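You operate a simulated robot arm through the tools that you are given. There is no shell and no other tool. Be economical: measure what you need, move in short steps, check, and stop when the job is done.

You run a simulated two-armed robot. Do the job below in one go: nothing can be reset, and whatever is moved stays where it is left.

Task
Wipe up the milk on the counter, put the carton in the fridge, slide MILK to BUY.
Fine: use the yellow cloth and put it back; the carton goes in the bottom door bin; shut the door. Set down upright: milk carton. What is to be rubbed or washed off counts as gone when no trace of it is left.
Where things are to end (x, y in the base frame): milk carton within 0.06 m of [-0.21, 0.77].

It is judged by the outcome, as a careful person would: the job done as asked, and still so three seconds after it is handed in. It fails if anything else is knocked over, pushed out of place, dropped, spilled or broken. Flat cloth is picked up by pressing the open fingertips on it (5 to 10 N) and closing them slowly along it; thin cloth reads only 2 to 8 mm in the jaws.

Robot
Two 7-joint arms with two-finger parallel grippers on one trunk, on a base that drives. Base frame: it is fixed to the floor where the robot stands at the start and does not move with it; the origin is under the middle of the robot, x ahead of it, y to its left, z up. Units: m, rad, N and s.
The left shoulder is at the start at [0.031, 0.15, 1.703], the right one opposite. Places, roughly: alarm button [0.2, 0.3, 1.6]; bottom fridge door bin [0, 0.7, 0.7]; butter slider [0.1, 0.8, 1.2]; cheese slider [0.1, 0.8, 1.2]; cool button [0.2, 0.5, 1.6]; day dial [0, 0.9, 0.8]; eco button [0.2, 0.3, 1.6]; eggs slider [0.1, 0.8, 1.3]; freeze button [0.2, 0.4, 1.6]; fridge door [0, 0.8, 1.1]; fridge thermostat dial [0.3, 0.3, 1.5]; jam slider [0.1, 0.8, 1.1]; milk slider [0.1, 0.8, 1.3]; milk splash [0.5, -0.1, 0.8]; month dial [0.2, 0.5, 0.3]; peas slider [0.1, 0.8, 1]. Payload 1.57 kg a hand.
The TCP of each hand is the grasp point between the finger pads, 0.03 m short of the fingertips. In the tool frame z runs along the fingers and y along their closing line. The gripper opens to 0.08 m. The fingers are 0.017 m wide and 0.012 m thick; the gripper's body (0.04 by 0.082 m) begins 0.08 m behind the TCP.
Orientation is that of the tool frame in the base frame, as [roll, pitch, yaw] about the fixed x, y, z axes, in that order (R = Rz(yaw) Ry(pitch) Rx(roll)). With the fingers straight down and closing along the base's y, the tool's x points along the base's -x, its y along +y and its z along -z.

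Tools
- The arms move only by the tool send_rows. It takes "left_series", "right_series" or both (then of equal length, played together; a hand with none holds still); each is a list of rows, each an object (a shift or turn left out is 0, a gripper value left out holds the last) with "travel": the shift along the tool's x, y, z in m, a list of three; "rot": the turn, a rotation vector about the tool's x, y, z in rad, a list of three; "hand": the finger opening in m, from 0 to 0.08. In form: [{"travel": [dx, dy, dz], "rot": [ax, ay, az], "hand": hand}, ...]. A call has 1 to 20 rows; each row shifts and turns the commanded pose from where the row before left it, along the tool's axes as they then stand. A row lasts 0.2 s, in which the tool goes at most 0.05 m and 0.15 rad; a call with a longer step from one row to the next is refused whole, and so is a gripper value outside its range. A pose out of reach is approached as far as the arm can. The call stops where the force on the tool passes 90 N (or 10 N more than at its start, if that is more) or the arm is blocked; 0.2 s more then pass. The fingers move at their own pace (about 0.045 m/s each) and stop on an object; they squeeze with about 29 N. The grip force told is the motor's: it shows also when the fingers shut on nothing. Time passes only in rows, and 0.2 s behind the last, so rows that do not move let the fingers close. The reply holds the time, the measured pose of the TCP, the force on the tool along the base axes, the opening and the grip force, in the units named above and with some noise, with the torque about the TCP (base axes, N m) and any sound that the robot's microphone picked up.
- Cameras (640 x 400 px; columns grow to the right, rows downward): "scene" is now at [0.1805, 0.0641, 1.5819]; the picture's right is [0.53, -0.84, -0.02], its down [-0.50, -0.30, -0.82] and it looks along [0.68, 0.45, -0.58] (base axes); focal length 214 px, centre (320, 200). "left" rides on the left gripper at [0.072, 0.007, -0.122] in its tool frame; the picture's right is [-0.09, 1.00, 0.00], its down [-0.84, -0.08, -0.54] and it looks along [-0.54, -0.05, 0.84] (tool axes); focal length 238 px, centre (320, 200). "right" rides on the right gripper at [0.072, -0.007, -0.122] in its tool frame; the picture's right is [0.09, 1.00, 0.00], its down [-0.84, 0.08, -0.54] and it looks along [-0.54, 0.05, 0.84] (tool axes); focal length 238 px, centre (320, 200). There is no depth. A picture from a camera that has moved, and an enlarged one, comes with that camera's place and axes in the base frame and with its lens. The place of the scene camera against the robot may be out by one fixed shift of up to 0.018 m in any direction.
- snapshot(camera): a new picture of that camera. It takes no simulated time.
- move_column(by): slides the trunk up (or, below 0, down) by that many m; the arms and the scene camera ride with it, the base frame stays. It gives what a move gives, with no picture.
- roll_base(legs): drives the robot by 1 to 6 legs, each [ahead, left, turn to the left] in m, m and rad, along the robot's own axes; the way and the turn of a leg run together, so that a leg with both is an arc; at most 1.5 m and 3.142 rad a leg. The arms and the cameras ride along, it lands a little off, and it stops where it bumps. It gives what a move gives.
- head_to(pan, tilt): turns the head with the scene camera to pan (to the left, within 1.047 rad either way) and tilt (down, from -0.506 to 1.204), counted from straight ahead of the robot. It gives what a move gives.
- inspect(camera, box): a new picture of the part [left, top, right, bottom] of that camera's present view, enlarged. It takes no simulated time.
- close_job(): hands the job in; it is judged then, once.

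Work in short steps. Places have to be worked out from the pictures, the camera data and where the tool is seen: move nearer, look again, correct. Check each grasp and each placing, and mend what went wrong. You have 120 turns and 100 pictures in all, those below and enlarged ones among them. Open the grippers and draw the arms clear of the work before you hand the job in, unless the task says otherwise; then end with one line.

The tools are called after "Request:" as name(argument=value, ...) on one line, values as JSON. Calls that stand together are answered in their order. send_rows: Moves the arms, as the interface text tells. Its arguments: {"type":"object","properties":{"left_series":{"type":"array","items":{"type":"object","properties":{"travel":{"type":"array","items":{"type":"number"}},"rot":{"type":"array","items":{"type":"number"}},"hand":{"type":"number"}}}},"right_series":{"type":"array","items":{"type":"object","properties":{"travel":{"type":"array","items":{"type":"number"}},"rot":{"type":"array","items":{"type":"number"}},"hand":{"type":"number"}}}}},"required":[]} The other tools are called the same way: move_column (by) slides the trunk up or down; roll_base (legs) drives the base; head_to (pan, tilt) turns the head that bears the scene camera; snapshot (camera) takes a picture; inspect (camera, box) takes an enlarged picture of a part of a camera's view; close_job () hands the job in.

At the start:

```text
clock: 0.0
left_tool_pos: [0.208, 0.2765, 1.5598]
left_orientation: [-3.088, -0.122, 2.912]
left_wrist_force: [-45.5, -73.9, 1117.4]
left_wrist_torque: [14.3, -62.34, -3.81]
left_grip_width: 0.0799
left_grip_force: 0.0
right_tool_pos: [0.3446, 0.0434, 1.5974]
right_orientation: [3.076, -0.357, -3.121]
right_wrist_force: [-0.1, -0.6, 0.9]
right_wrist_torque: [0.03, -0.03, -0.05]
right_grip_width: 0.08
right_grip_force: 0.0
trunk travel left (down, up): [-0.886, 0.354]
robot x, y, heading: [-0.0006, 0.0015, 0.001]
head pan, tilt: [0.565, 0.696]
```

scene: 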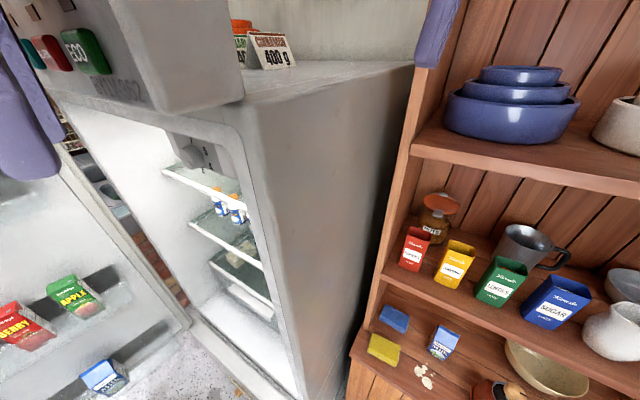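
right: 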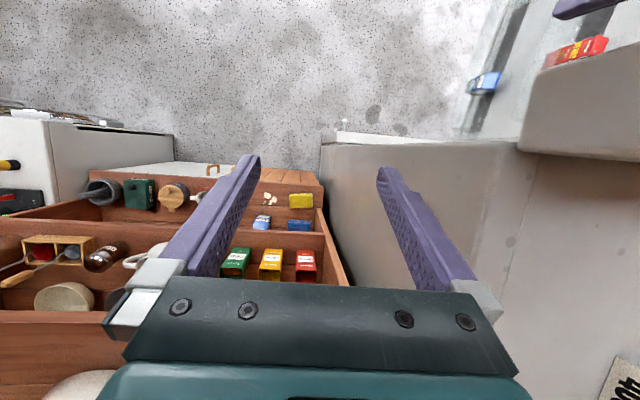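
left: 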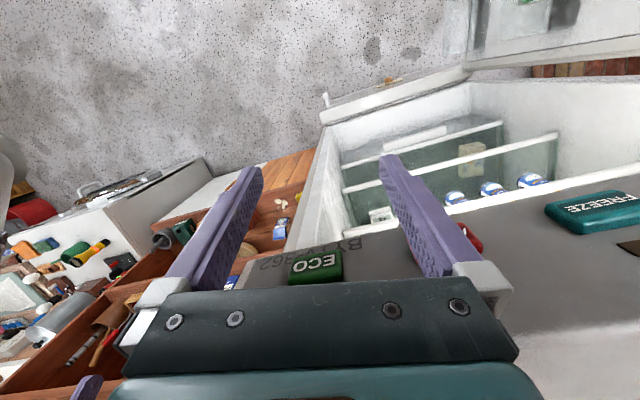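

The left wrist reads over 1000 N, so the left hand is probably jammed against the fridge header. I'll look around before moving anything.

Request:
head_to(pan=1.0, tilt=0.5)

Request:
snapshot(camera="scene")

Request:
snapshot(camera="left")

```text
clock: 0.9
left_tool_pos: [0.2101, 0.2761, 1.5601]
left_orientation: [-3.08, -0.103, 2.916]
left_wrist_force: [-119.9, -45.7, 1115.0]
left_wrist_torque: [14.2, -65.98, -0.91]
left_grip_width: 0.0802
left_grip_force: 0.1
right_tool_pos: [0.342, 0.042, 1.5954]
right_orientation: [3.075, -0.363, -3.119]
right_wrist_force: [-0.3, 0.3, 1.4]
right_wrist_torque: [-0.01, 0.01, 0.0]
right_grip_width: 0.0802
right_grip_force: 0.0
trunk travel left (down, up): [-0.886, 0.354]
robot x, y, heading: [-0.0022, 0.0004, -0.001]
head pan, tilt: [1.0, 0.499]
```

```text
96 pictures are left
camera scene: at [0.1551, 0.0946, 1.5997], right [0.84, -0.54, 0.01], down [-0.21, -0.35, -0.91], along [0.5, 0.77, -0.41], focal length 214 px, centre (320, 200)
```

scene: 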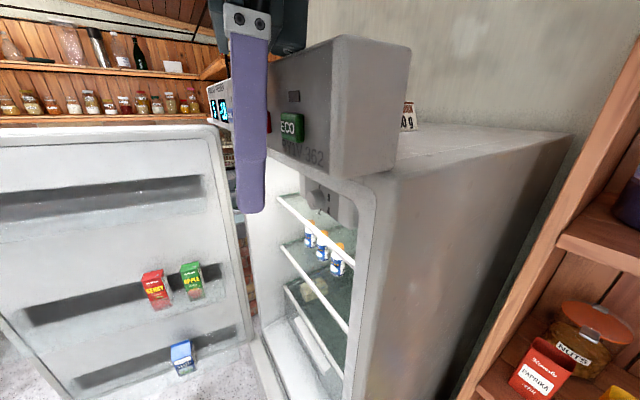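

```text
95 pictures are left
camera left: at [0.1558, 0.3008, 1.6866], right [0.3, 0.95, -0.07], down [0.86, -0.24, 0.45], along [0.41, -0.2, -0.89], focal length 238 px, centre (320, 200)
```

left: 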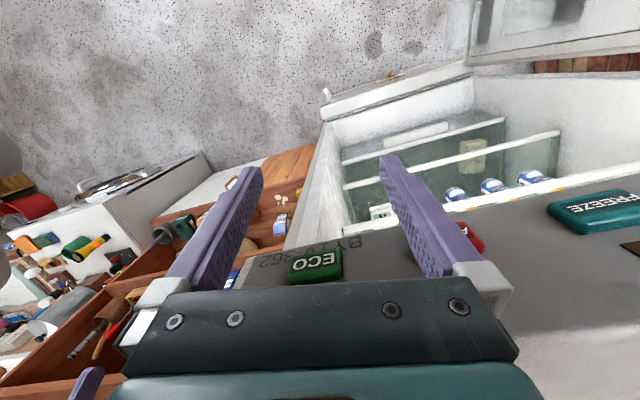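

The force pushes the left hand upward, so it is probably wedged on the header. I'll raise the trunk a little to relieve it.

Request:
move_column(by=0.03)

Request:
snapshot(camera="scene")

```text
clock: 1.8
left_tool_pos: [0.2127, 0.2756, 1.5581]
left_orientation: [-3.093, -0.078, 2.936]
left_wrist_force: [-16.8, 40.7, 584.3]
left_wrist_torque: [2.67, -30.53, 2.16]
left_grip_width: 0.0799
left_grip_force: 0.1
right_tool_pos: [0.3355, 0.0368, 1.6009]
right_orientation: [3.103, -0.384, -3.127]
right_wrist_force: [-0.1, 1.0, 0.0]
right_wrist_torque: [0.0, 0.0, -0.02]
right_grip_width: 0.0801
right_grip_force: 0.0
trunk travel left (down, up): [-1.068, 0.172]
robot x, y, heading: [-0.0017, 0.0013, 0.002]
head pan, tilt: [1.0, 0.499]
stopped: the arm was blocked; the commanded pose is now the measured one
```

```text
94 pictures are left
camera scene: at [0.1477, 0.0875, 1.6069], right [0.84, -0.54, 0.01], down [-0.23, -0.37, -0.9], along [0.49, 0.76, -0.44], focal length 214 px, centre (320, 200)
```

scene: 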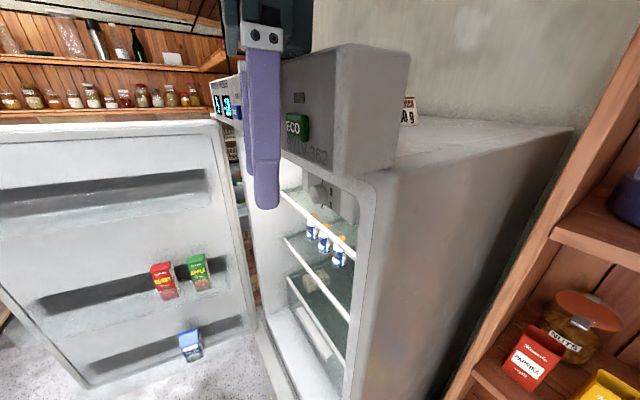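

The force halved, but the arm is still blocked. I'll try backing the left hand up and away from the header in small rows.

Request:
send_rows(left_series=[{"travel": [0.01, 0, 0]}, {"travel": [0.01, 0, 0]}, {"travel": [0.01, 0, 0]}])

```text
clock: 2.8
left_tool_pos: [0.222, 0.2715, 1.5545]
left_orientation: [-3.076, 0.038, 2.959]
left_wrist_force: [-28.0, -18.8, 537.5]
left_wrist_torque: [10.3, -17.16, -0.11]
left_grip_width: 0.0803
left_grip_force: 0.1
right_tool_pos: [0.3359, 0.0302, 1.5973]
right_orientation: [3.109, -0.39, -3.133]
right_wrist_force: [-1.0, 0.1, -0.2]
right_wrist_torque: [-0.01, -0.02, 0.01]
right_grip_width: 0.0801
right_grip_force: 0.1
trunk travel left (down, up): [-1.068, 0.172]
robot x, y, heading: [-0.001, -0.0023, -0.004]
head pan, tilt: [1.0, 0.499]
stopped in row 3 (left hand): the arm was blocked; the commanded pose is now the measured one
```

I need to see what the left wrist is caught on, so I'll look higher.

Request:
head_to(pan=0.8, tilt=-0.1)

Request:
snapshot(camera="scene")

Request:
snapshot(camera="right")

```text
clock: 3.8
left_tool_pos: [0.221, 0.2723, 1.5537]
left_orientation: [-3.074, 0.034, 2.96]
left_wrist_force: [-30.6, -21.9, 539.1]
left_wrist_torque: [10.72, -17.4, -0.09]
left_grip_width: 0.0802
left_grip_force: 0.2
right_tool_pos: [0.337, 0.0312, 1.5976]
right_orientation: [3.107, -0.393, -3.132]
right_wrist_force: [-0.1, -0.3, -0.7]
right_wrist_torque: [-0.03, 0.04, -0.04]
right_grip_width: 0.0802
right_grip_force: 0.1
trunk travel left (down, up): [-1.068, 0.172]
robot x, y, heading: [0.0024, 0.0025, -0.002]
head pan, tilt: [0.799, -0.099]
```

```text
93 pictures are left
camera scene: at [0.1589, 0.0677, 1.659], right [0.71, -0.7, 0.0], down [0.09, 0.1, -0.99], along [0.69, 0.71, 0.14], focal length 214 px, centre (320, 200)
```

scene: 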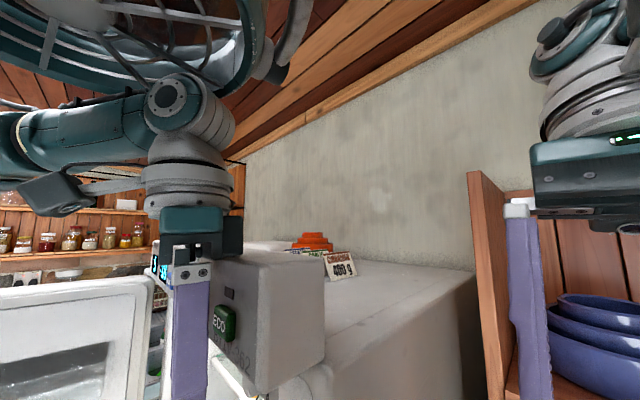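

```text
92 pictures are left
camera right: at [0.3156, 0.0211, 1.7382], right [-0.08, 0.99, 0.07], down [0.98, 0.07, 0.18], along [0.18, 0.08, -0.98], focal length 238 px, centre (320, 200)
```

right: 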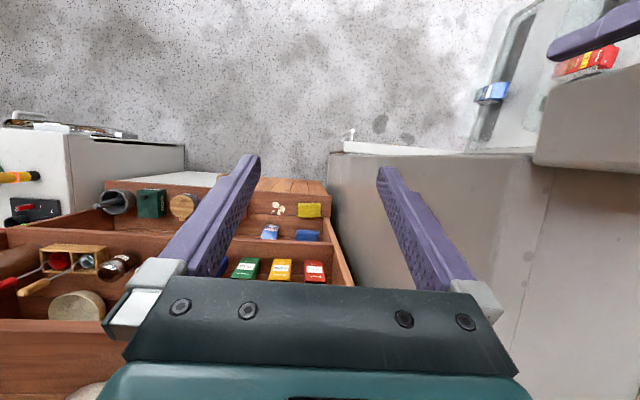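

The gripper body appears to sit on the header's front top edge. Raising helped, so I'll raise a bit more.

Request:
move_column(by=0.02)

```text
clock: 4.4
left_tool_pos: [0.2204, 0.272, 1.5554]
left_orientation: [-3.079, 0.031, 2.969]
left_wrist_force: [70.6, 43.1, 199.5]
left_wrist_torque: [-0.16, 0.04, 0.02]
left_grip_width: 0.08
left_grip_force: 0.1
right_tool_pos: [0.3341, 0.0265, 1.6015]
right_orientation: [3.125, -0.402, 3.141]
right_wrist_force: [-0.2, 0.5, 0.1]
right_wrist_torque: [-0.02, 0.01, -0.03]
right_grip_width: 0.0799
right_grip_force: 0.0
trunk travel left (down, up): [-1.088, 0.152]
robot x, y, heading: [0.0008, -0.0041, -0.005]
head pan, tilt: [0.799, -0.099]
```

The force is dropping (200 N). I'll continue upward.

Request:
move_column(by=0.03)

```text
clock: 5.2
left_tool_pos: [0.205, 0.2618, 1.5764]
left_orientation: [-3.039, -0.017, 2.956]
left_wrist_force: [0.1, 0.7, 1.0]
left_wrist_torque: [0.0, -0.03, 0.01]
left_grip_width: 0.0803
left_grip_force: 0.0
right_tool_pos: [0.3278, 0.0214, 1.6248]
right_orientation: [-3.14, -0.415, 3.139]
right_wrist_force: [0.2, -0.3, 0.0]
right_wrist_torque: [-0.01, -0.03, -0.01]
right_grip_width: 0.0801
right_grip_force: 0.1
trunk travel left (down, up): [-1.118, 0.122]
robot x, y, heading: [0.0001, -0.0012, -0.005]
head pan, tilt: [0.799, -0.099]
```

The left hand is free now (0 N). I'll back the robot off slightly from the header, then survey the counter and door.

Request:
roll_base(legs=[[-0.08, 0, 0]])

Request:
head_to(pan=0.1, tilt=0.9)

Request:
snapshot(camera="scene")

Request:
head_to(pan=1.047, tilt=0.8)

Request:
snapshot(camera="scene")

```text
clock: 6.2
left_tool_pos: [0.1256, 0.2628, 1.5776]
left_orientation: [-3.04, -0.017, 2.957]
left_wrist_force: [-1.0, 0.8, -0.3]
left_wrist_torque: [-0.01, 0.02, 0.01]
left_grip_width: 0.0801
left_grip_force: 0.1
right_tool_pos: [0.2485, 0.0216, 1.6251]
right_orientation: [-3.141, -0.416, 3.138]
right_wrist_force: [-0.6, -0.7, 0.6]
right_wrist_torque: [0.03, -0.02, 0.0]
right_grip_width: 0.0799
right_grip_force: 0.0
trunk travel left (down, up): [-1.118, 0.122]
robot x, y, heading: [-0.0782, -0.0015, -0.005]
head pan, tilt: [0.799, -0.099]
```

```text
clock: 7.5
left_tool_pos: [0.1258, 0.2621, 1.5767]
left_orientation: [-3.041, -0.02, 2.959]
left_wrist_force: [0.6, 0.1, -0.3]
left_wrist_torque: [0.03, 0.01, -0.02]
left_grip_width: 0.0801
left_grip_force: 0.1
right_tool_pos: [0.2485, 0.0235, 1.6248]
right_orientation: [-3.141, -0.417, 3.138]
right_wrist_force: [0.3, 0.4, 0.3]
right_wrist_torque: [0.0, 0.0, 0.02]
right_grip_width: 0.0803
right_grip_force: 0.1
trunk travel left (down, up): [-1.118, 0.122]
robot x, y, heading: [-0.0784, -0.0, -0.001]
head pan, tilt: [0.099, 0.901]
```

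```text
91 pictures are left
camera scene: at [0.087, 0.0058, 1.6023], right [0.1, -1.0, 0.0], down [-0.78, -0.08, -0.62], along [0.62, 0.06, -0.78], focal length 214 px, centre (320, 200)
```

scene: 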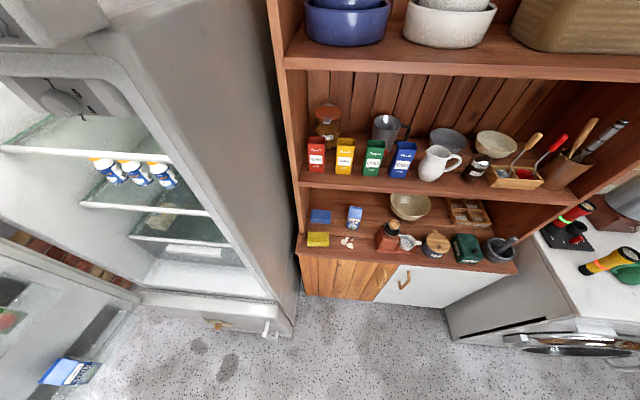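

```text
clock: 8.7
left_tool_pos: [0.1247, 0.2624, 1.577]
left_orientation: [-3.04, -0.017, 2.959]
left_wrist_force: [0.7, 0.6, 0.6]
left_wrist_torque: [0.03, 0.03, -0.02]
left_grip_width: 0.0798
left_grip_force: 0.0
right_tool_pos: [0.2482, 0.0221, 1.6255]
right_orientation: [-3.141, -0.416, 3.137]
right_wrist_force: [-0.9, -0.6, -0.1]
right_wrist_torque: [-0.02, -0.01, -0.02]
right_grip_width: 0.0799
right_grip_force: 0.1
trunk travel left (down, up): [-1.118, 0.122]
robot x, y, heading: [-0.0795, -0.0013, -0.004]
head pan, tilt: [1.047, 0.799]
```

```text
90 pictures are left
camera scene: at [0.0524, 0.0682, 1.6101], right [0.86, -0.5, 0.0], down [-0.36, -0.62, -0.7], along [0.35, 0.6, -0.72], focal length 214 px, centre (320, 200)
```

scene: 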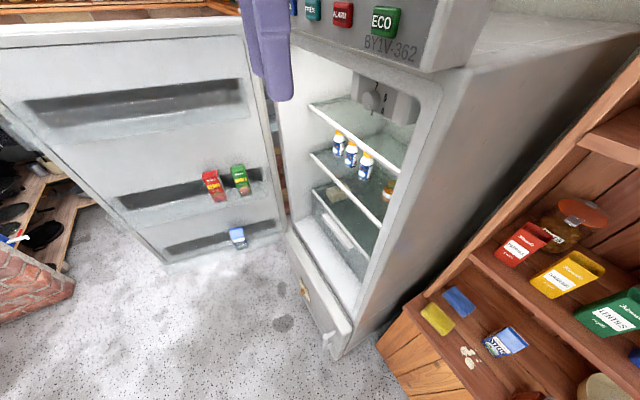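

Let me read the labels on the blue-white cartons on the counter and in the door bin, and check the splash.

Request:
inspect(camera="scene", box=[410, 280, 560, 380])

Request:
inspect(camera="scene", box=[160, 150, 310, 260])

Request:
head_to(pan=0.1, tilt=0.9)

Request:
inspect(camera="scene", box=[290, 180, 540, 300])

```text
4.00 times, centred on (485, 330) of scene
camera zoom: at [0.0524, 0.0682, 1.6101], right [0.86, -0.5, 0.0], down [-0.36, -0.62, -0.7], along [0.35, 0.6, -0.72], focal length 858 px, centre (-340, -320)
```

zoom: 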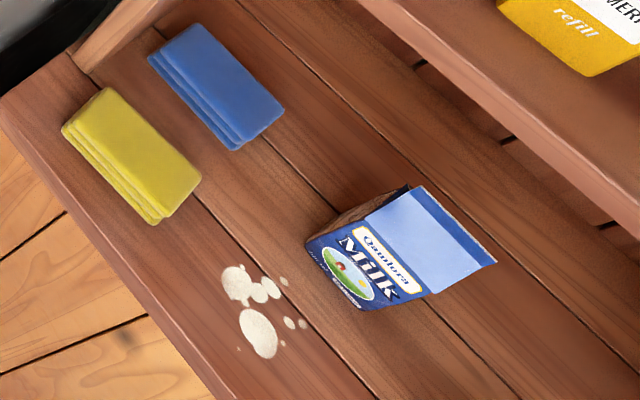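

```text
3.64 times, centred on (235, 205) of scene
camera zoom: at [0.0524, 0.0682, 1.6101], right [0.86, -0.5, 0.0], down [-0.36, -0.62, -0.7], along [0.35, 0.6, -0.72], focal length 780 px, centre (629, 182)
```

zoom: 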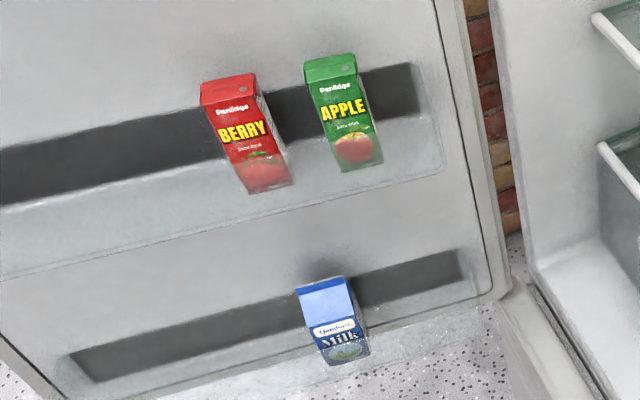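

```text
clock: 10.0
left_tool_pos: [0.1237, 0.2629, 1.5769]
left_orientation: [-3.04, -0.02, 2.958]
left_wrist_force: [-0.1, 0.7, -0.9]
left_wrist_torque: [0.04, -0.01, 0.01]
left_grip_width: 0.0803
left_grip_force: 0.1
right_tool_pos: [0.2467, 0.0225, 1.6258]
right_orientation: [-3.141, -0.417, 3.139]
right_wrist_force: [-0.8, -0.6, 0.2]
right_wrist_torque: [0.01, -0.02, -0.02]
right_grip_width: 0.08
right_grip_force: 0.0
trunk travel left (down, up): [-1.118, 0.122]
robot x, y, heading: [-0.0797, -0.0005, -0.005]
head pan, tilt: [0.099, 0.901]
```

```text
2.56 times, centred on (415, 240) of scene
camera zoom: at [0.0869, 0.0058, 1.6022], right [0.1, -1.0, 0.0], down [-0.78, -0.08, -0.62], along [0.62, 0.06, -0.78], focal length 549 px, centre (77, 98)
```

zoom: 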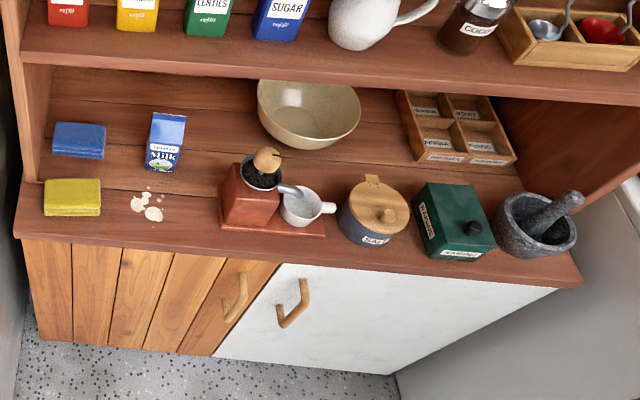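

The carton to move is the milk on the counter (about [0.59, -0.10]). The yellow folded cloth is near [0.50, 0.05] and the splash near [0.50, -0.07]. I'll tuck the left hand and lower the trunk partway while clear.

Request:
send_rows(left_series=[{"travel": [0.03, 0, 0]}, {"travel": [0.03, 0, 0]}, {"travel": [0.02, 0, 0]}, {}])

Request:
move_column(by=-0.4)

Request:
snapshot(camera="scene")

```text
clock: 11.0
left_tool_pos: [0.0666, 0.295, 1.578]
left_orientation: [-3.02, -0.083, 2.942]
left_wrist_force: [0.4, -0.2, -0.6]
left_wrist_torque: [0.02, -0.02, -0.02]
left_grip_width: 0.08
left_grip_force: 0.2
left hand out of reach, approached as far as the arm can: row 1, 2, 3
right_tool_pos: [0.2486, 0.0228, 1.6261]
right_orientation: [3.141, -0.416, 3.139]
right_wrist_force: [0.2, 1.2, 0.1]
right_wrist_torque: [0.01, -0.02, -0.01]
right_grip_width: 0.0796
right_grip_force: 0.1
trunk travel left (down, up): [-1.118, 0.122]
robot x, y, heading: [-0.0776, -0.0007, -0.003]
head pan, tilt: [0.099, 0.901]
```

```text
clock: 14.8
left_tool_pos: [0.065, 0.2948, 1.1787]
left_orientation: [-3.017, -0.079, 2.95]
left_wrist_force: [-0.1, -0.1, 0.0]
left_wrist_torque: [0.03, -0.01, -0.01]
left_grip_width: 0.0802
left_grip_force: 0.0
right_tool_pos: [0.2495, 0.0226, 1.2249]
right_orientation: [3.139, -0.415, 3.137]
right_wrist_force: [-0.4, -0.4, -0.1]
right_wrist_torque: [0.01, 0.03, -0.02]
right_grip_width: 0.0797
right_grip_force: 0.0
trunk travel left (down, up): [-0.718, 0.522]
robot x, y, heading: [-0.0785, -0.003, -0.003]
head pan, tilt: [0.099, 0.901]
```

```text
86 pictures are left
camera scene: at [0.0869, 0.0057, 1.2022], right [0.1, -1.0, 0.0], down [-0.78, -0.08, -0.62], along [0.62, 0.06, -0.78], focal length 214 px, centre (320, 200)
```

scene: 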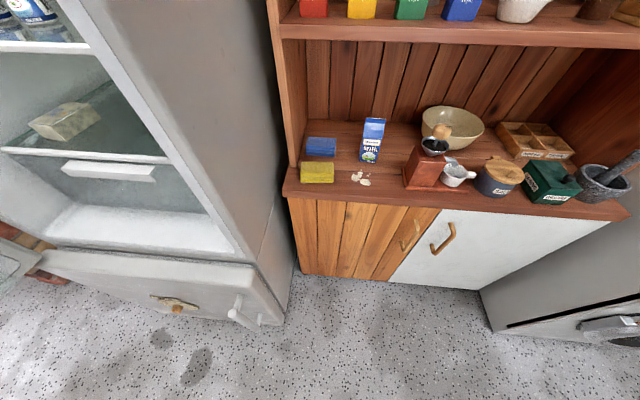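

Triangulating from two heights puts the counter top at z≈0.75, the cloth near [0.53, 0.057], the splash near [0.54, -0.07] and the carton near [0.625, -0.10]. I'll level the right tool and yaw it so the fingers close along x.

Request:
send_rows(right_series=[{"rot": [0, -0.139, 0]}, {"rot": [0, -0.139, 0]}, {"rot": [0, -0.138, 0]}, {"rot": [0, 0, -0.143]}, {"rot": [0, 0, -0.143]}, {"rot": [0, 0, -0.143]}, {"rot": [0, 0, -0.143]}, {"rot": [0, 0, -0.143]}, {"rot": [0, 0, -0.143]}, {"rot": [0, 0, -0.143]}, {"rot": [0, 0, -0.143]}, {"rot": [0, 0, -0.143]}, {"rot": [0, 0, -0.143]}, {"rot": [0, 0, -0.141]}, {}])

Request:
snapshot(camera="right")

```text
clock: 18.0
left_tool_pos: [0.066, 0.2947, 1.1789]
left_orientation: [-3.015, -0.081, 2.953]
left_wrist_force: [-0.4, 0.2, -0.4]
left_wrist_torque: [0.0, 0.01, -0.02]
left_grip_width: 0.08
left_grip_force: 0.1
right_tool_pos: [0.2479, 0.021, 1.2256]
right_orientation: [3.141, 0.001, -1.91]
right_wrist_force: [0.0, 0.1, -0.5]
right_wrist_torque: [-0.04, -0.02, 0.01]
right_grip_width: 0.08
right_grip_force: 0.1
right hand out of reach, approached as far as the arm can: row 12, 13, 14
trunk travel left (down, up): [-0.718, 0.522]
robot x, y, heading: [-0.074, -0.0025, -0.001]
head pan, tilt: [0.099, 0.901]
```

```text
85 pictures are left
camera right: at [0.2299, -0.0473, 1.3489], right [-0.97, 0.24, 0.0], down [0.2, 0.81, 0.54], along [0.13, 0.53, -0.84], focal length 238 px, centre (320, 200)
```

right: 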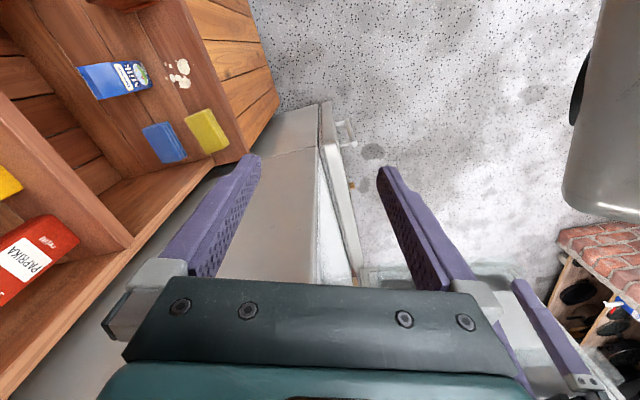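

The right wrist reached yaw −1.91, so turning the robot ~0.34 left supplies the rest. First I'll swing the left hand further out and back, so it stays clear of the fridge.

Request:
send_rows(left_series=[{"travel": [0, 0.04, 0]}, {"travel": [0, 0.04, 0]}, {"travel": [0.04, 0.02, 0]}, {"travel": [0.04, 0.0, 0]}, {"travel": [0.04, 0, 0]}, {}])

```text
clock: 19.2
left_tool_pos: [0.0505, 0.3894, 1.1753]
left_orientation: [-3.012, 0.118, 2.729]
left_wrist_force: [0.0, 0.7, -0.1]
left_wrist_torque: [0.04, 0.03, -0.02]
left_grip_width: 0.0801
left_grip_force: 0.2
right_tool_pos: [0.248, 0.0223, 1.2264]
right_orientation: [3.141, 0.002, -1.911]
right_wrist_force: [0.4, -0.4, 1.2]
right_wrist_torque: [-0.01, -0.01, -0.01]
right_grip_width: 0.0801
right_grip_force: 0.1
trunk travel left (down, up): [-0.718, 0.522]
robot x, y, heading: [-0.079, -0.0009, -0.004]
head pan, tilt: [0.099, 0.901]
stopped in row 6 (left hand): the arm was blocked; the commanded pose is now the measured one
```

The left hand is now about 0.39 m out to the side. I'll shift right and forward, turn left 0.34, and check with the cameras.

Request:
roll_base(legs=[[0.12, -0.07, 0], [0, 0, 0.345]])

Request:
snapshot(camera="right")

Request:
snapshot(camera="left")

```text
clock: 20.7
left_tool_pos: [0.1645, 0.2601, 1.1665]
left_orientation: [-2.986, 0.12, 2.717]
left_wrist_force: [0.1, 0.8, -0.2]
left_wrist_torque: [0.02, -0.02, -0.01]
left_grip_width: 0.0799
left_grip_force: 0.0
right_tool_pos: [0.3591, -0.1058, 1.2234]
right_orientation: [3.141, -0.018, -1.916]
right_wrist_force: [0.4, -0.5, 0.0]
right_wrist_torque: [0.01, 0.02, -0.04]
right_grip_width: 0.0798
right_grip_force: 0.2
trunk travel left (down, up): [-0.718, 0.522]
robot x, y, heading: [0.0369, -0.1145, -0.012]
head pan, tilt: [0.099, 0.901]
stopped in leg 1: the robot was blocked; the commanded pose is now the measured one
```

```text
84 pictures are left
camera right: at [0.3418, -0.1726, 1.3484], right [-0.97, 0.25, 0.0], down [0.21, 0.82, 0.53], along [0.13, 0.51, -0.85], focal length 238 px, centre (320, 200)
```

right: 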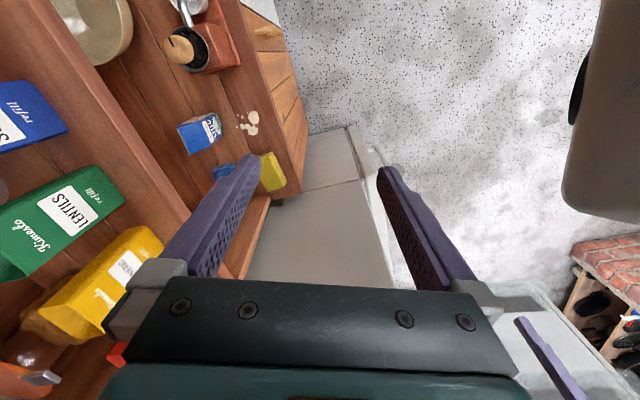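

```text
83 pictures are left
camera left: at [0.0969, 0.3162, 1.2759], right [0.51, 0.85, -0.14], down [0.7, -0.31, 0.64], along [0.5, -0.42, -0.75], focal length 238 px, centre (320, 200)
```

left: 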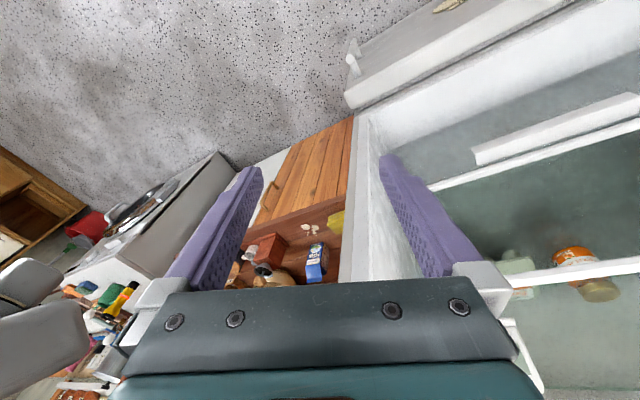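

The base was blocked near [0.037, -0.11]. I'll look right for the obstacle.

Request:
head_to(pan=-0.9, tilt=0.6)

Request:
snapshot(camera="scene")

```text
clock: 21.9
left_tool_pos: [0.1641, 0.2566, 1.1659]
left_orientation: [-2.988, 0.121, 2.721]
left_wrist_force: [1.1, -0.3, -0.9]
left_wrist_torque: [0.0, -0.01, 0.0]
left_grip_width: 0.0801
left_grip_force: 0.1
right_tool_pos: [0.3601, -0.1067, 1.2243]
right_orientation: [-3.14, -0.018, -1.911]
right_wrist_force: [0.1, 1.1, -0.1]
right_wrist_torque: [-0.02, -0.01, 0.01]
right_grip_width: 0.08
right_grip_force: 0.0
trunk travel left (down, up): [-0.718, 0.522]
robot x, y, heading: [0.0356, -0.1126, -0.001]
head pan, tilt: [-0.901, 0.6]
```

```text
82 pictures are left
camera scene: at [0.1798, -0.2001, 1.2279], right [-0.79, -0.62, 0.02], down [-0.35, 0.43, -0.83], along [0.51, -0.66, -0.55], focal length 214 px, centre (320, 200)
```

scene: 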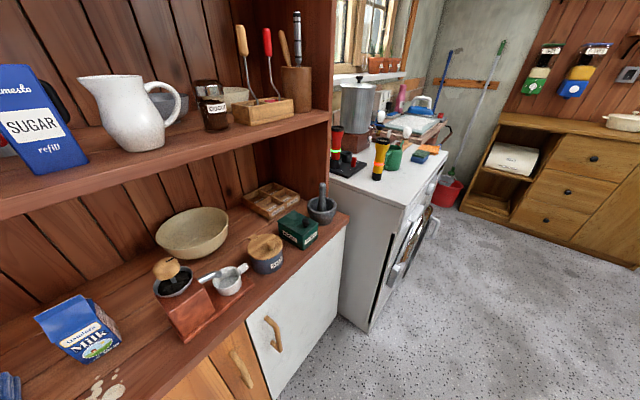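

Nothing blocks on the right, so I'll check the left side.

Request:
head_to(pan=1.047, tilt=0.1)

Request:
snapshot(camera="scene")

```text
clock: 23.8
left_tool_pos: [0.1651, 0.257, 1.1654]
left_orientation: [-2.983, 0.12, 2.721]
left_wrist_force: [0.0, -0.1, 0.8]
left_wrist_torque: [0.0, -0.01, 0.0]
left_grip_width: 0.0798
left_grip_force: 0.0
right_tool_pos: [0.3609, -0.1083, 1.223]
right_orientation: [-3.139, -0.017, -1.91]
right_wrist_force: [-0.4, 0.0, 0.0]
right_wrist_torque: [0.02, 0.04, -0.01]
right_grip_width: 0.08
right_grip_force: 0.0
trunk travel left (down, up): [-0.718, 0.522]
robot x, y, heading: [0.0356, -0.1142, -0.009]
head pan, tilt: [1.047, 0.099]
```

```text
81 pictures are left
camera scene: at [0.1723, -0.0505, 1.271], right [0.86, -0.51, 0.01], down [-0.05, -0.11, -0.99], along [0.5, 0.86, -0.12], focal length 214 px, centre (320, 200)
```

scene: 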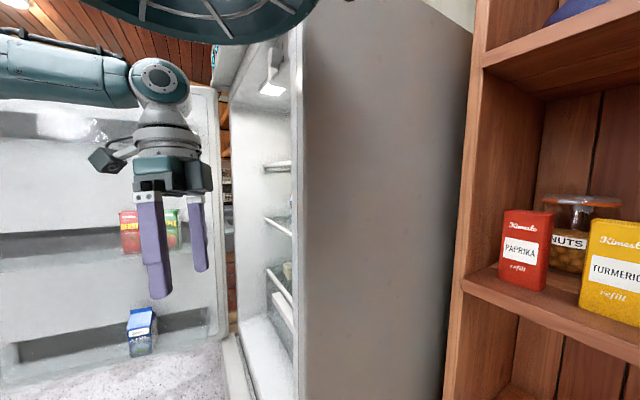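

The left side is clear too, and the robot leans about 0.01 rad. I'll try a small turn on its own.

Request:
roll_base(legs=[[0, 0, 0.15]])

```text
clock: 24.9
left_tool_pos: [0.1088, 0.2953, 1.1743]
left_orientation: [-3.006, 0.115, 2.869]
left_wrist_force: [-0.2, 0.1, 0.9]
left_wrist_torque: [0.0, 0.03, 0.03]
left_grip_width: 0.0802
left_grip_force: 0.1
right_tool_pos: [0.3579, -0.0369, 1.2247]
right_orientation: [3.141, 0.002, -1.76]
right_wrist_force: [-0.8, 0.5, 0.2]
right_wrist_torque: [0.02, 0.01, 0.01]
right_grip_width: 0.0801
right_grip_force: 0.1
trunk travel left (down, up): [-0.718, 0.522]
robot x, y, heading: [0.0401, -0.1104, 0.141]
head pan, tilt: [1.047, 0.099]
```

The turn worked and the lean is gone. I'll finish turning and then check the position.

Request:
roll_base(legs=[[0, 0, 0.2]])

Request:
head_to(pan=-0.3, tilt=0.9)

Request:
snapshot(camera="scene")

```text
clock: 26.0
left_tool_pos: [0.0278, 0.3007, 1.1738]
left_orientation: [-3.005, 0.114, 3.067]
left_wrist_force: [0.3, -0.2, 0.5]
left_wrist_torque: [-0.02, -0.01, 0.0]
left_grip_width: 0.08
left_grip_force: 0.2
right_tool_pos: [0.3365, 0.0251, 1.2262]
right_orientation: [3.14, 0.002, -1.561]
right_wrist_force: [0.2, -0.7, -0.1]
right_wrist_torque: [0.04, 0.0, -0.02]
right_grip_width: 0.0801
right_grip_force: 0.0
trunk travel left (down, up): [-0.718, 0.522]
robot x, y, heading: [0.0385, -0.1073, 0.344]
head pan, tilt: [1.047, 0.099]
```

```text
clock: 27.5
left_tool_pos: [0.0273, 0.2996, 1.1747]
left_orientation: [-3.005, 0.115, 3.07]
left_wrist_force: [-0.2, -0.3, -0.5]
left_wrist_torque: [-0.03, 0.0, -0.01]
left_grip_width: 0.0801
left_grip_force: 0.1
right_tool_pos: [0.337, 0.0251, 1.2258]
right_orientation: [3.139, 0.001, -1.561]
right_wrist_force: [0.4, 0.1, 0.0]
right_wrist_torque: [-0.02, 0.01, 0.01]
right_grip_width: 0.0798
right_grip_force: 0.0
trunk travel left (down, up): [-0.718, 0.522]
robot x, y, heading: [0.0391, -0.1092, 0.343]
head pan, tilt: [-0.3, 0.901]
```

```text
80 pictures are left
camera scene: at [0.1982, -0.0711, 1.2022], right [0.04, -1.0, 0.0], down [-0.78, -0.04, -0.62], along [0.62, 0.03, -0.78], focal length 214 px, centre (320, 200)
```

scene: 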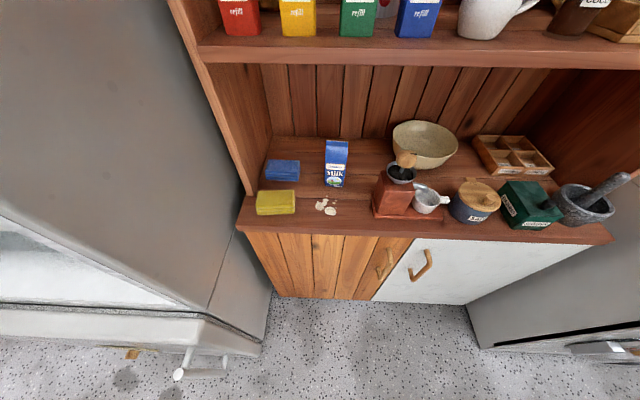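

The pose is good: right tool vertical with fingers closing along x, at [0.337, 0.025]. The spice shelf's front edge is about x 0.535 at z≈1.08, so I must go under it with a slight forward tilt. I'll lower the trunk and raise the left arm for clearance.

Request:
move_column(by=-0.3)

Request:
send_rows(left_series=[{"travel": [0.0, 0, -0.04]}, {"travel": [0.0, 0, -0.04]}, {"travel": [0.0, 0, -0.04]}, {"travel": [0, 0, -0.04]}, {}, {}, {}], right_series=[{"rot": [0.1, 0, 0]}, {"rot": [0.1, 0, 0]}, {"rot": [0.06, 0, 0]}, {"travel": [0, 0.03, 0]}, {"travel": [0, 0.03, 0]}, {}, {}])

Request:
snapshot(camera="scene")

Request:
snapshot(camera="right")

```text
clock: 30.5
left_tool_pos: [0.0261, 0.2998, 0.8744]
left_orientation: [-3.005, 0.114, 3.069]
left_wrist_force: [0.6, 0.1, -0.5]
left_wrist_torque: [0.0, 0.01, -0.04]
left_grip_width: 0.0799
left_grip_force: 0.0
right_tool_pos: [0.3366, 0.0252, 0.926]
right_orientation: [3.139, 0.003, -1.561]
right_wrist_force: [1.0, -0.2, 0.3]
right_wrist_torque: [0.03, 0.02, 0.0]
right_grip_width: 0.08
right_grip_force: 0.1
trunk travel left (down, up): [-0.418, 0.822]
robot x, y, heading: [0.0386, -0.1065, 0.341]
head pan, tilt: [-0.3, 0.901]
```

```text
clock: 31.2
left_tool_pos: [0.0398, 0.3129, 0.9545]
left_orientation: [-3.009, 0.218, 3.018]
left_wrist_force: [-47.5, 12.4, -91.1]
left_wrist_torque: [-2.27, -8.48, 0.04]
left_grip_width: 0.0801
left_grip_force: 0.0
right_tool_pos: [0.3371, 0.0219, 0.9175]
right_orientation: [-2.953, -0.015, -1.567]
right_wrist_force: [-0.7, -0.4, 0.6]
right_wrist_torque: [-0.03, 0.0, 0.01]
right_grip_width: 0.0801
right_grip_force: 0.0
trunk travel left (down, up): [-0.418, 0.822]
robot x, y, heading: [0.0371, -0.1081, 0.347]
head pan, tilt: [-0.3, 0.901]
stopped in row 3 (left hand): the force on the tool passed its limit at 264 N (the readings are from after the stop); the commanded pose is now the measured one
```

```text
79 pictures are left
camera scene: at [0.1982, -0.0712, 0.9022], right [0.04, -1.0, 0.0], down [-0.78, -0.03, -0.62], along [0.62, 0.03, -0.78], focal length 214 px, centre (320, 200)
```

scene: 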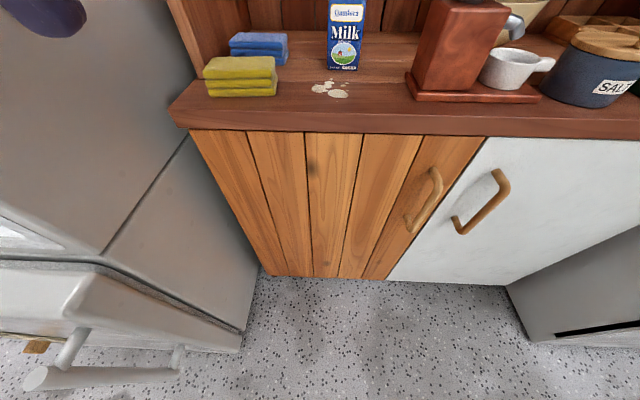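

```text
78 pictures are left
camera right: at [0.3199, -0.0469, 1.0407], right [-0.98, -0.1, -0.19], down [-0.18, 0.84, 0.51], along [0.11, 0.53, -0.84], focal length 238 px, centre (320, 200)
```

right: 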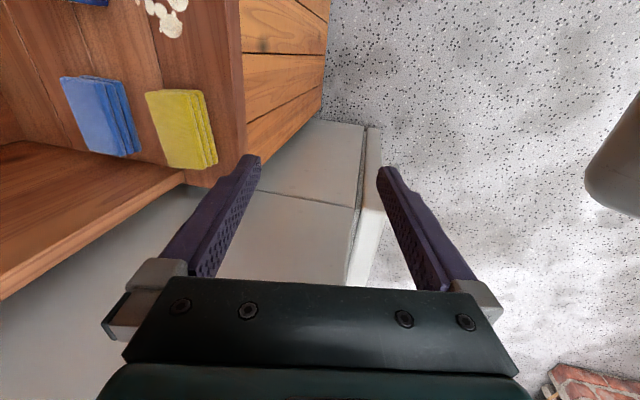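

The left arm touched the robot itself when raised, so I'll lower it back. The wrist camera puts the cloth at x 0.514–0.571, y 0.01–0.105, top about 0.78. To stay under the shelf with both fingertips level, I'll tilt the hand sideways instead (wrist toward −y).

Request:
send_rows(left_series=[{"travel": [0, 0, 0.03]}, {"travel": [0, 0, 0.03]}, {}, {}, {}, {}, {}, {}], right_series=[{"rot": [-0.1, 0, 0]}, {"rot": [-0.08, 0, 0]}, {"rot": [0, -0.14, 0]}, {"rot": [0, -0.14, 0]}, {"rot": [0, -0.14, 0]}, {"rot": [0, -0.14, 0]}, {"rot": [0, -0.14, 0]}, {}])

Request:
snapshot(camera="right")

```text
clock: 33.0
left_tool_pos: [0.0693, 0.3157, 0.9144]
left_orientation: [-3.057, 0.323, 3.023]
left_wrist_force: [-0.8, -0.4, 0.4]
left_wrist_torque: [0.0, -0.03, 0.01]
left_grip_width: 0.08
left_grip_force: 0.0
right_tool_pos: [0.3361, 0.022, 0.9181]
right_orientation: [-3.129, 0.688, -1.558]
right_wrist_force: [-0.4, 0.3, -0.2]
right_wrist_torque: [0.0, -0.03, -0.02]
right_grip_width: 0.08
right_grip_force: 0.0
trunk travel left (down, up): [-0.418, 0.822]
robot x, y, heading: [0.0384, -0.1124, 0.344]
head pan, tilt: [-0.3, 0.901]
```

```text
77 pictures are left
camera right: at [0.3429, -0.1092, 0.9678], right [-0.99, -0.07, -0.07], down [-0.09, 0.3, 0.95], along [-0.05, 0.95, -0.3], focal length 238 px, centre (320, 200)
```

right: 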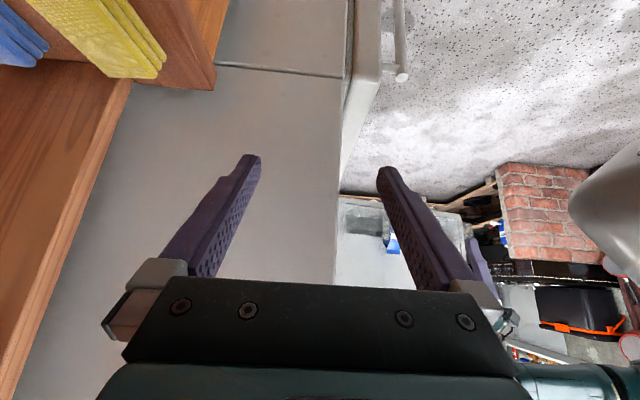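

The sideways tilt works. I'll see how far the right hand can reach forward (+x), still well in front of the counter.

Request:
send_rows(right_series=[{"travel": [0, -0.03, 0]}, {"travel": [0, -0.03, 0]}, {"travel": [0, -0.03, 0]}, {}])

```text
clock: 34.0
left_tool_pos: [0.0695, 0.314, 0.9143]
left_orientation: [-3.055, 0.322, 3.022]
left_wrist_force: [-0.3, -0.1, 0.4]
left_wrist_torque: [-0.01, 0.0, -0.01]
left_grip_width: 0.0802
left_grip_force: 0.1
right_tool_pos: [0.3564, 0.0226, 0.918]
right_orientation: [-3.126, 0.688, -1.559]
right_wrist_force: [-0.4, -0.2, 0.0]
right_wrist_torque: [-0.03, 0.01, 0.0]
right_grip_width: 0.0802
right_grip_force: 0.0
right hand out of reach, approached as far as the arm can: row 1, 2, 3
trunk travel left (down, up): [-0.418, 0.822]
robot x, y, heading: [0.0369, -0.1097, 0.346]
head pan, tilt: [-0.3, 0.901]
```

Reach limit is about x 0.32 from the axis here, so the base must go to x≈0.23. I'll lower the trunk 0.11 so the wrist passes under the shelf, then drive forward in two checked steps.

Request:
move_column(by=-0.11)

Request:
roll_base(legs=[[0.08, -0.03, 0]])

Request:
snapshot(camera="right")

Request:
snapshot(camera="left")

```text
clock: 35.4
left_tool_pos: [0.07, 0.3143, 0.803]
left_orientation: [-3.054, 0.323, 3.022]
left_wrist_force: [0.2, -0.2, -0.2]
left_wrist_torque: [0.03, 0.0, 0.02]
left_grip_width: 0.0801
left_grip_force: 0.0
right_tool_pos: [0.3573, 0.0228, 0.8084]
right_orientation: [-3.128, 0.686, -1.559]
right_wrist_force: [-0.3, -0.2, 0.0]
right_wrist_torque: [0.01, 0.01, 0.03]
right_grip_width: 0.08
right_grip_force: 0.0
trunk travel left (down, up): [-0.308, 0.932]
robot x, y, heading: [0.0362, -0.1052, 0.345]
head pan, tilt: [-0.3, 0.901]
```

```text
clock: 36.5
left_tool_pos: [0.1536, 0.28, 0.7934]
left_orientation: [-3.024, 0.322, 3.029]
left_wrist_force: [1.0, -0.5, 1.3]
left_wrist_torque: [-0.01, 0.02, -0.02]
left_grip_width: 0.0802
left_grip_force: 0.1
right_tool_pos: [0.4403, -0.0113, 0.8067]
right_orientation: [-3.132, 0.662, -1.562]
right_wrist_force: [-0.3, 0.2, -0.3]
right_wrist_torque: [-0.01, -0.02, 0.04]
right_grip_width: 0.08
right_grip_force: 0.1
trunk travel left (down, up): [-0.308, 0.932]
robot x, y, heading: [0.1252, -0.111, 0.345]
head pan, tilt: [-0.3, 0.901]
```

```text
76 pictures are left
camera right: at [0.4464, -0.1419, 0.86], right [-1.0, -0.07, -0.06], down [-0.09, 0.33, 0.94], along [-0.05, 0.94, -0.33], focal length 238 px, centre (320, 200)
```

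right: 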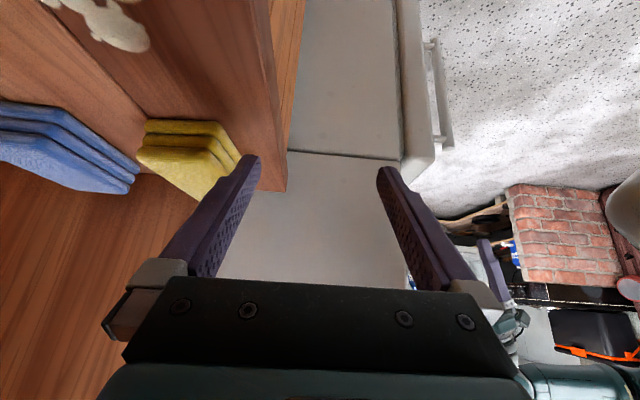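

```text
75 pictures are left
camera left: at [0.0503, 0.3116, 0.8846], right [0.23, 0.97, -0.08], down [0.61, -0.08, 0.78], along [0.75, -0.23, -0.62], focal length 238 px, centre (320, 200)
```

left: 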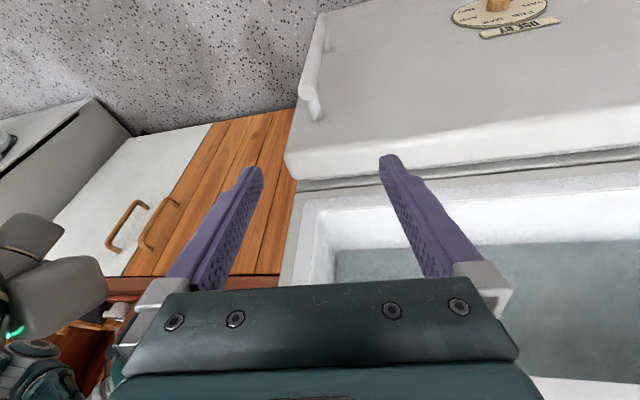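

The lateral view shows the cloth next to the fingertips. I'll raise 0.035 so the fingertips clear its top, then drive over it.

Request:
move_column(by=0.035)

Request:
roll_base(legs=[[0.06, 0.018, 0]])

Request:
snapshot(camera="right")

Request:
snapshot(camera="scene")

```text
clock: 37.3
left_tool_pos: [0.146, 0.3061, 0.8378]
left_orientation: [-3.048, 0.316, 3.023]
left_wrist_force: [-0.4, -0.1, -0.3]
left_wrist_torque: [-0.01, -0.03, -0.03]
left_grip_width: 0.0798
left_grip_force: 0.0
right_tool_pos: [0.433, 0.0154, 0.8401]
right_orientation: [3.141, 0.683, -1.567]
right_wrist_force: [1.1, -0.1, -0.6]
right_wrist_torque: [-0.02, 0.02, 0.01]
right_grip_width: 0.0801
right_grip_force: 0.1
trunk travel left (down, up): [-0.343, 0.897]
robot x, y, heading: [0.1224, -0.1132, 0.342]
head pan, tilt: [-0.3, 0.901]
```

```text
clock: 38.3
left_tool_pos: [0.135, 0.2977, 0.8168]
left_orientation: [-3.0, 0.286, 3.035]
left_wrist_force: [-1.4, 3.3, 0.5]
left_wrist_torque: [-0.28, -0.12, -0.08]
left_grip_width: 0.0802
left_grip_force: 0.1
right_tool_pos: [0.4219, 0.004, 0.8228]
right_orientation: [3.094, 0.64, -1.596]
right_wrist_force: [-1.9, 2.6, -0.5]
right_wrist_torque: [-0.21, -0.1, -0.03]
right_grip_width: 0.0799
right_grip_force: 0.0
trunk travel left (down, up): [-0.343, 0.897]
robot x, y, heading: [0.1503, -0.0748, 0.34]
head pan, tilt: [-0.3, 0.901]
```

```text
74 pictures are left
camera right: at [0.4293, -0.1249, 0.8787], right [-1.0, -0.07, -0.02], down [-0.04, 0.34, 0.94], along [-0.06, 0.94, -0.35], focal length 238 px, centre (320, 200)
```

right: 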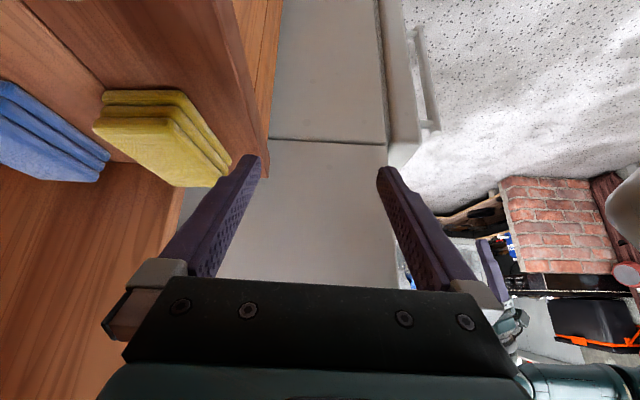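

```text
73 pictures are left
camera scene: at [0.2618, -0.0891, 0.8182], right [0.04, -1.0, 0.04], down [-0.81, -0.06, -0.58], along [0.58, -0.01, -0.81], focal length 214 px, centre (320, 200)
```

scene: 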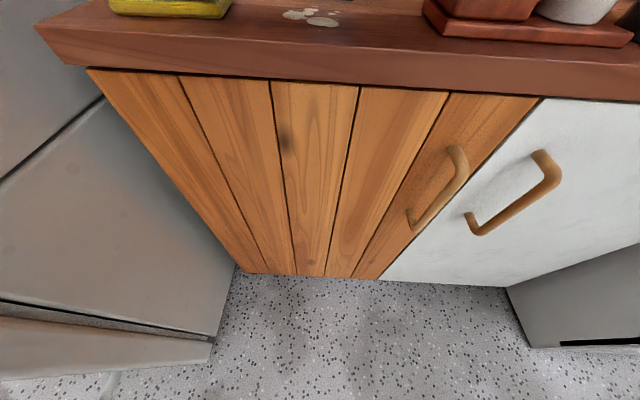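

The base advanced but the upper body leaned back, so some part of the arm is touching something. I'll look toward the right arm.

Request:
head_to(pan=-0.7, tilt=0.0)

Request:
snapshot(camera="scene")

```text
clock: 39.5
left_tool_pos: [0.1357, 0.3, 0.8223]
left_orientation: [-3.004, 0.287, 3.035]
left_wrist_force: [-6.6, 0.8, 0.8]
left_wrist_torque: [-0.1, -0.67, 0.11]
left_grip_width: 0.08
left_grip_force: 0.1
right_tool_pos: [0.421, 0.0086, 0.825]
right_orientation: [3.095, 0.646, -1.596]
right_wrist_force: [-0.6, 2.4, -0.9]
right_wrist_torque: [-0.12, -0.02, 0.02]
right_grip_width: 0.0802
right_grip_force: 0.1
trunk travel left (down, up): [-0.343, 0.897]
robot x, y, heading: [0.1493, -0.0745, 0.346]
head pan, tilt: [-0.7, 0.0]
```

```text
72 pictures are left
camera scene: at [0.2742, -0.1172, 0.9014], right [-0.35, -0.94, 0.05], down [-0.05, -0.04, -1.0], along [0.94, -0.35, -0.03], focal length 214 px, centre (320, 200)
```

scene: 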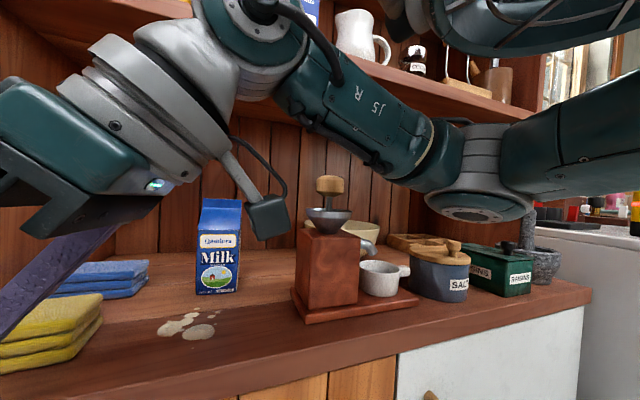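

The forearm runs along the shelf front, and the base may also be touching the fridge corner. I'll look down-left to check.

Request:
head_to(pan=0.6, tilt=1.15)

Request:
snapshot(camera="scene")

```text
clock: 40.9
left_tool_pos: [0.1348, 0.3014, 0.8214]
left_orientation: [-3.005, 0.285, 3.035]
left_wrist_force: [0.4, -0.2, -0.2]
left_wrist_torque: [-0.01, 0.14, -0.01]
left_grip_width: 0.0804
left_grip_force: 0.1
right_tool_pos: [0.4207, 0.0089, 0.8256]
right_orientation: [3.096, 0.646, -1.597]
right_wrist_force: [0.8, -1.0, 0.4]
right_wrist_torque: [0.01, 0.04, 0.03]
right_grip_width: 0.0802
right_grip_force: 0.0
trunk travel left (down, up): [-0.343, 0.897]
robot x, y, heading: [0.1542, -0.0771, 0.339]
head pan, tilt: [0.6, 1.15]
```

```text
71 pictures are left
camera scene: at [0.2206, -0.0415, 0.8029], right [0.81, -0.59, -0.01], down [-0.56, -0.75, -0.35], along [0.2, 0.29, -0.94], focal length 214 px, centre (320, 200)
```

scene: 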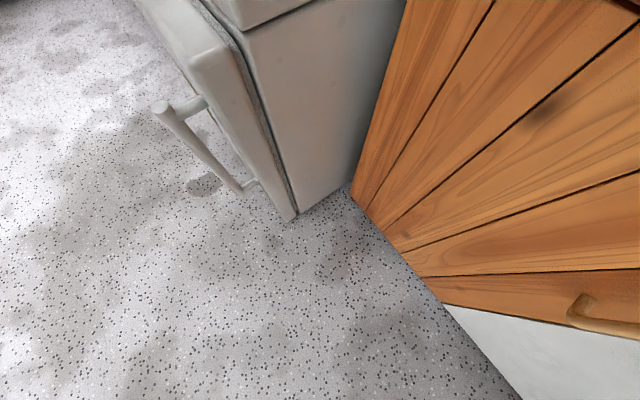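

No base is visible below, so the column may hang from above. I'll look up to see what it is close to.

Request:
head_to(pan=0.3, tilt=-0.5)

Request:
snapshot(camera="scene")

```text
clock: 42.6
left_tool_pos: [0.1359, 0.3005, 0.8218]
left_orientation: [-3.003, 0.284, 3.035]
left_wrist_force: [-7.9, 1.0, 1.2]
left_wrist_torque: [-0.09, -0.68, 0.11]
left_grip_width: 0.0801
left_grip_force: 0.0
right_tool_pos: [0.4208, 0.0091, 0.8256]
right_orientation: [3.097, 0.644, -1.598]
right_wrist_force: [0.4, 1.6, -0.4]
right_wrist_torque: [-0.11, -0.01, -0.04]
right_grip_width: 0.0799
right_grip_force: 0.1
trunk travel left (down, up): [-0.343, 0.897]
robot x, y, heading: [0.1528, -0.0782, 0.344]
head pan, tilt: [0.3, -0.499]
```

```text
70 pictures are left
camera scene: at [0.2454, -0.0439, 0.9392], right [0.6, -0.8, 0.01], down [0.34, 0.25, -0.91], along [0.72, 0.54, 0.42], focal length 214 px, centre (320, 200)
```

scene: 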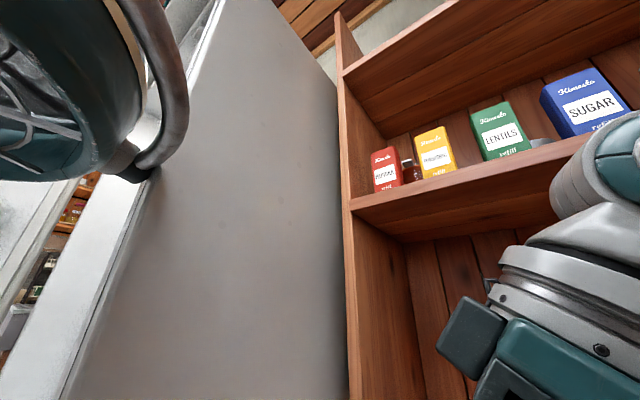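

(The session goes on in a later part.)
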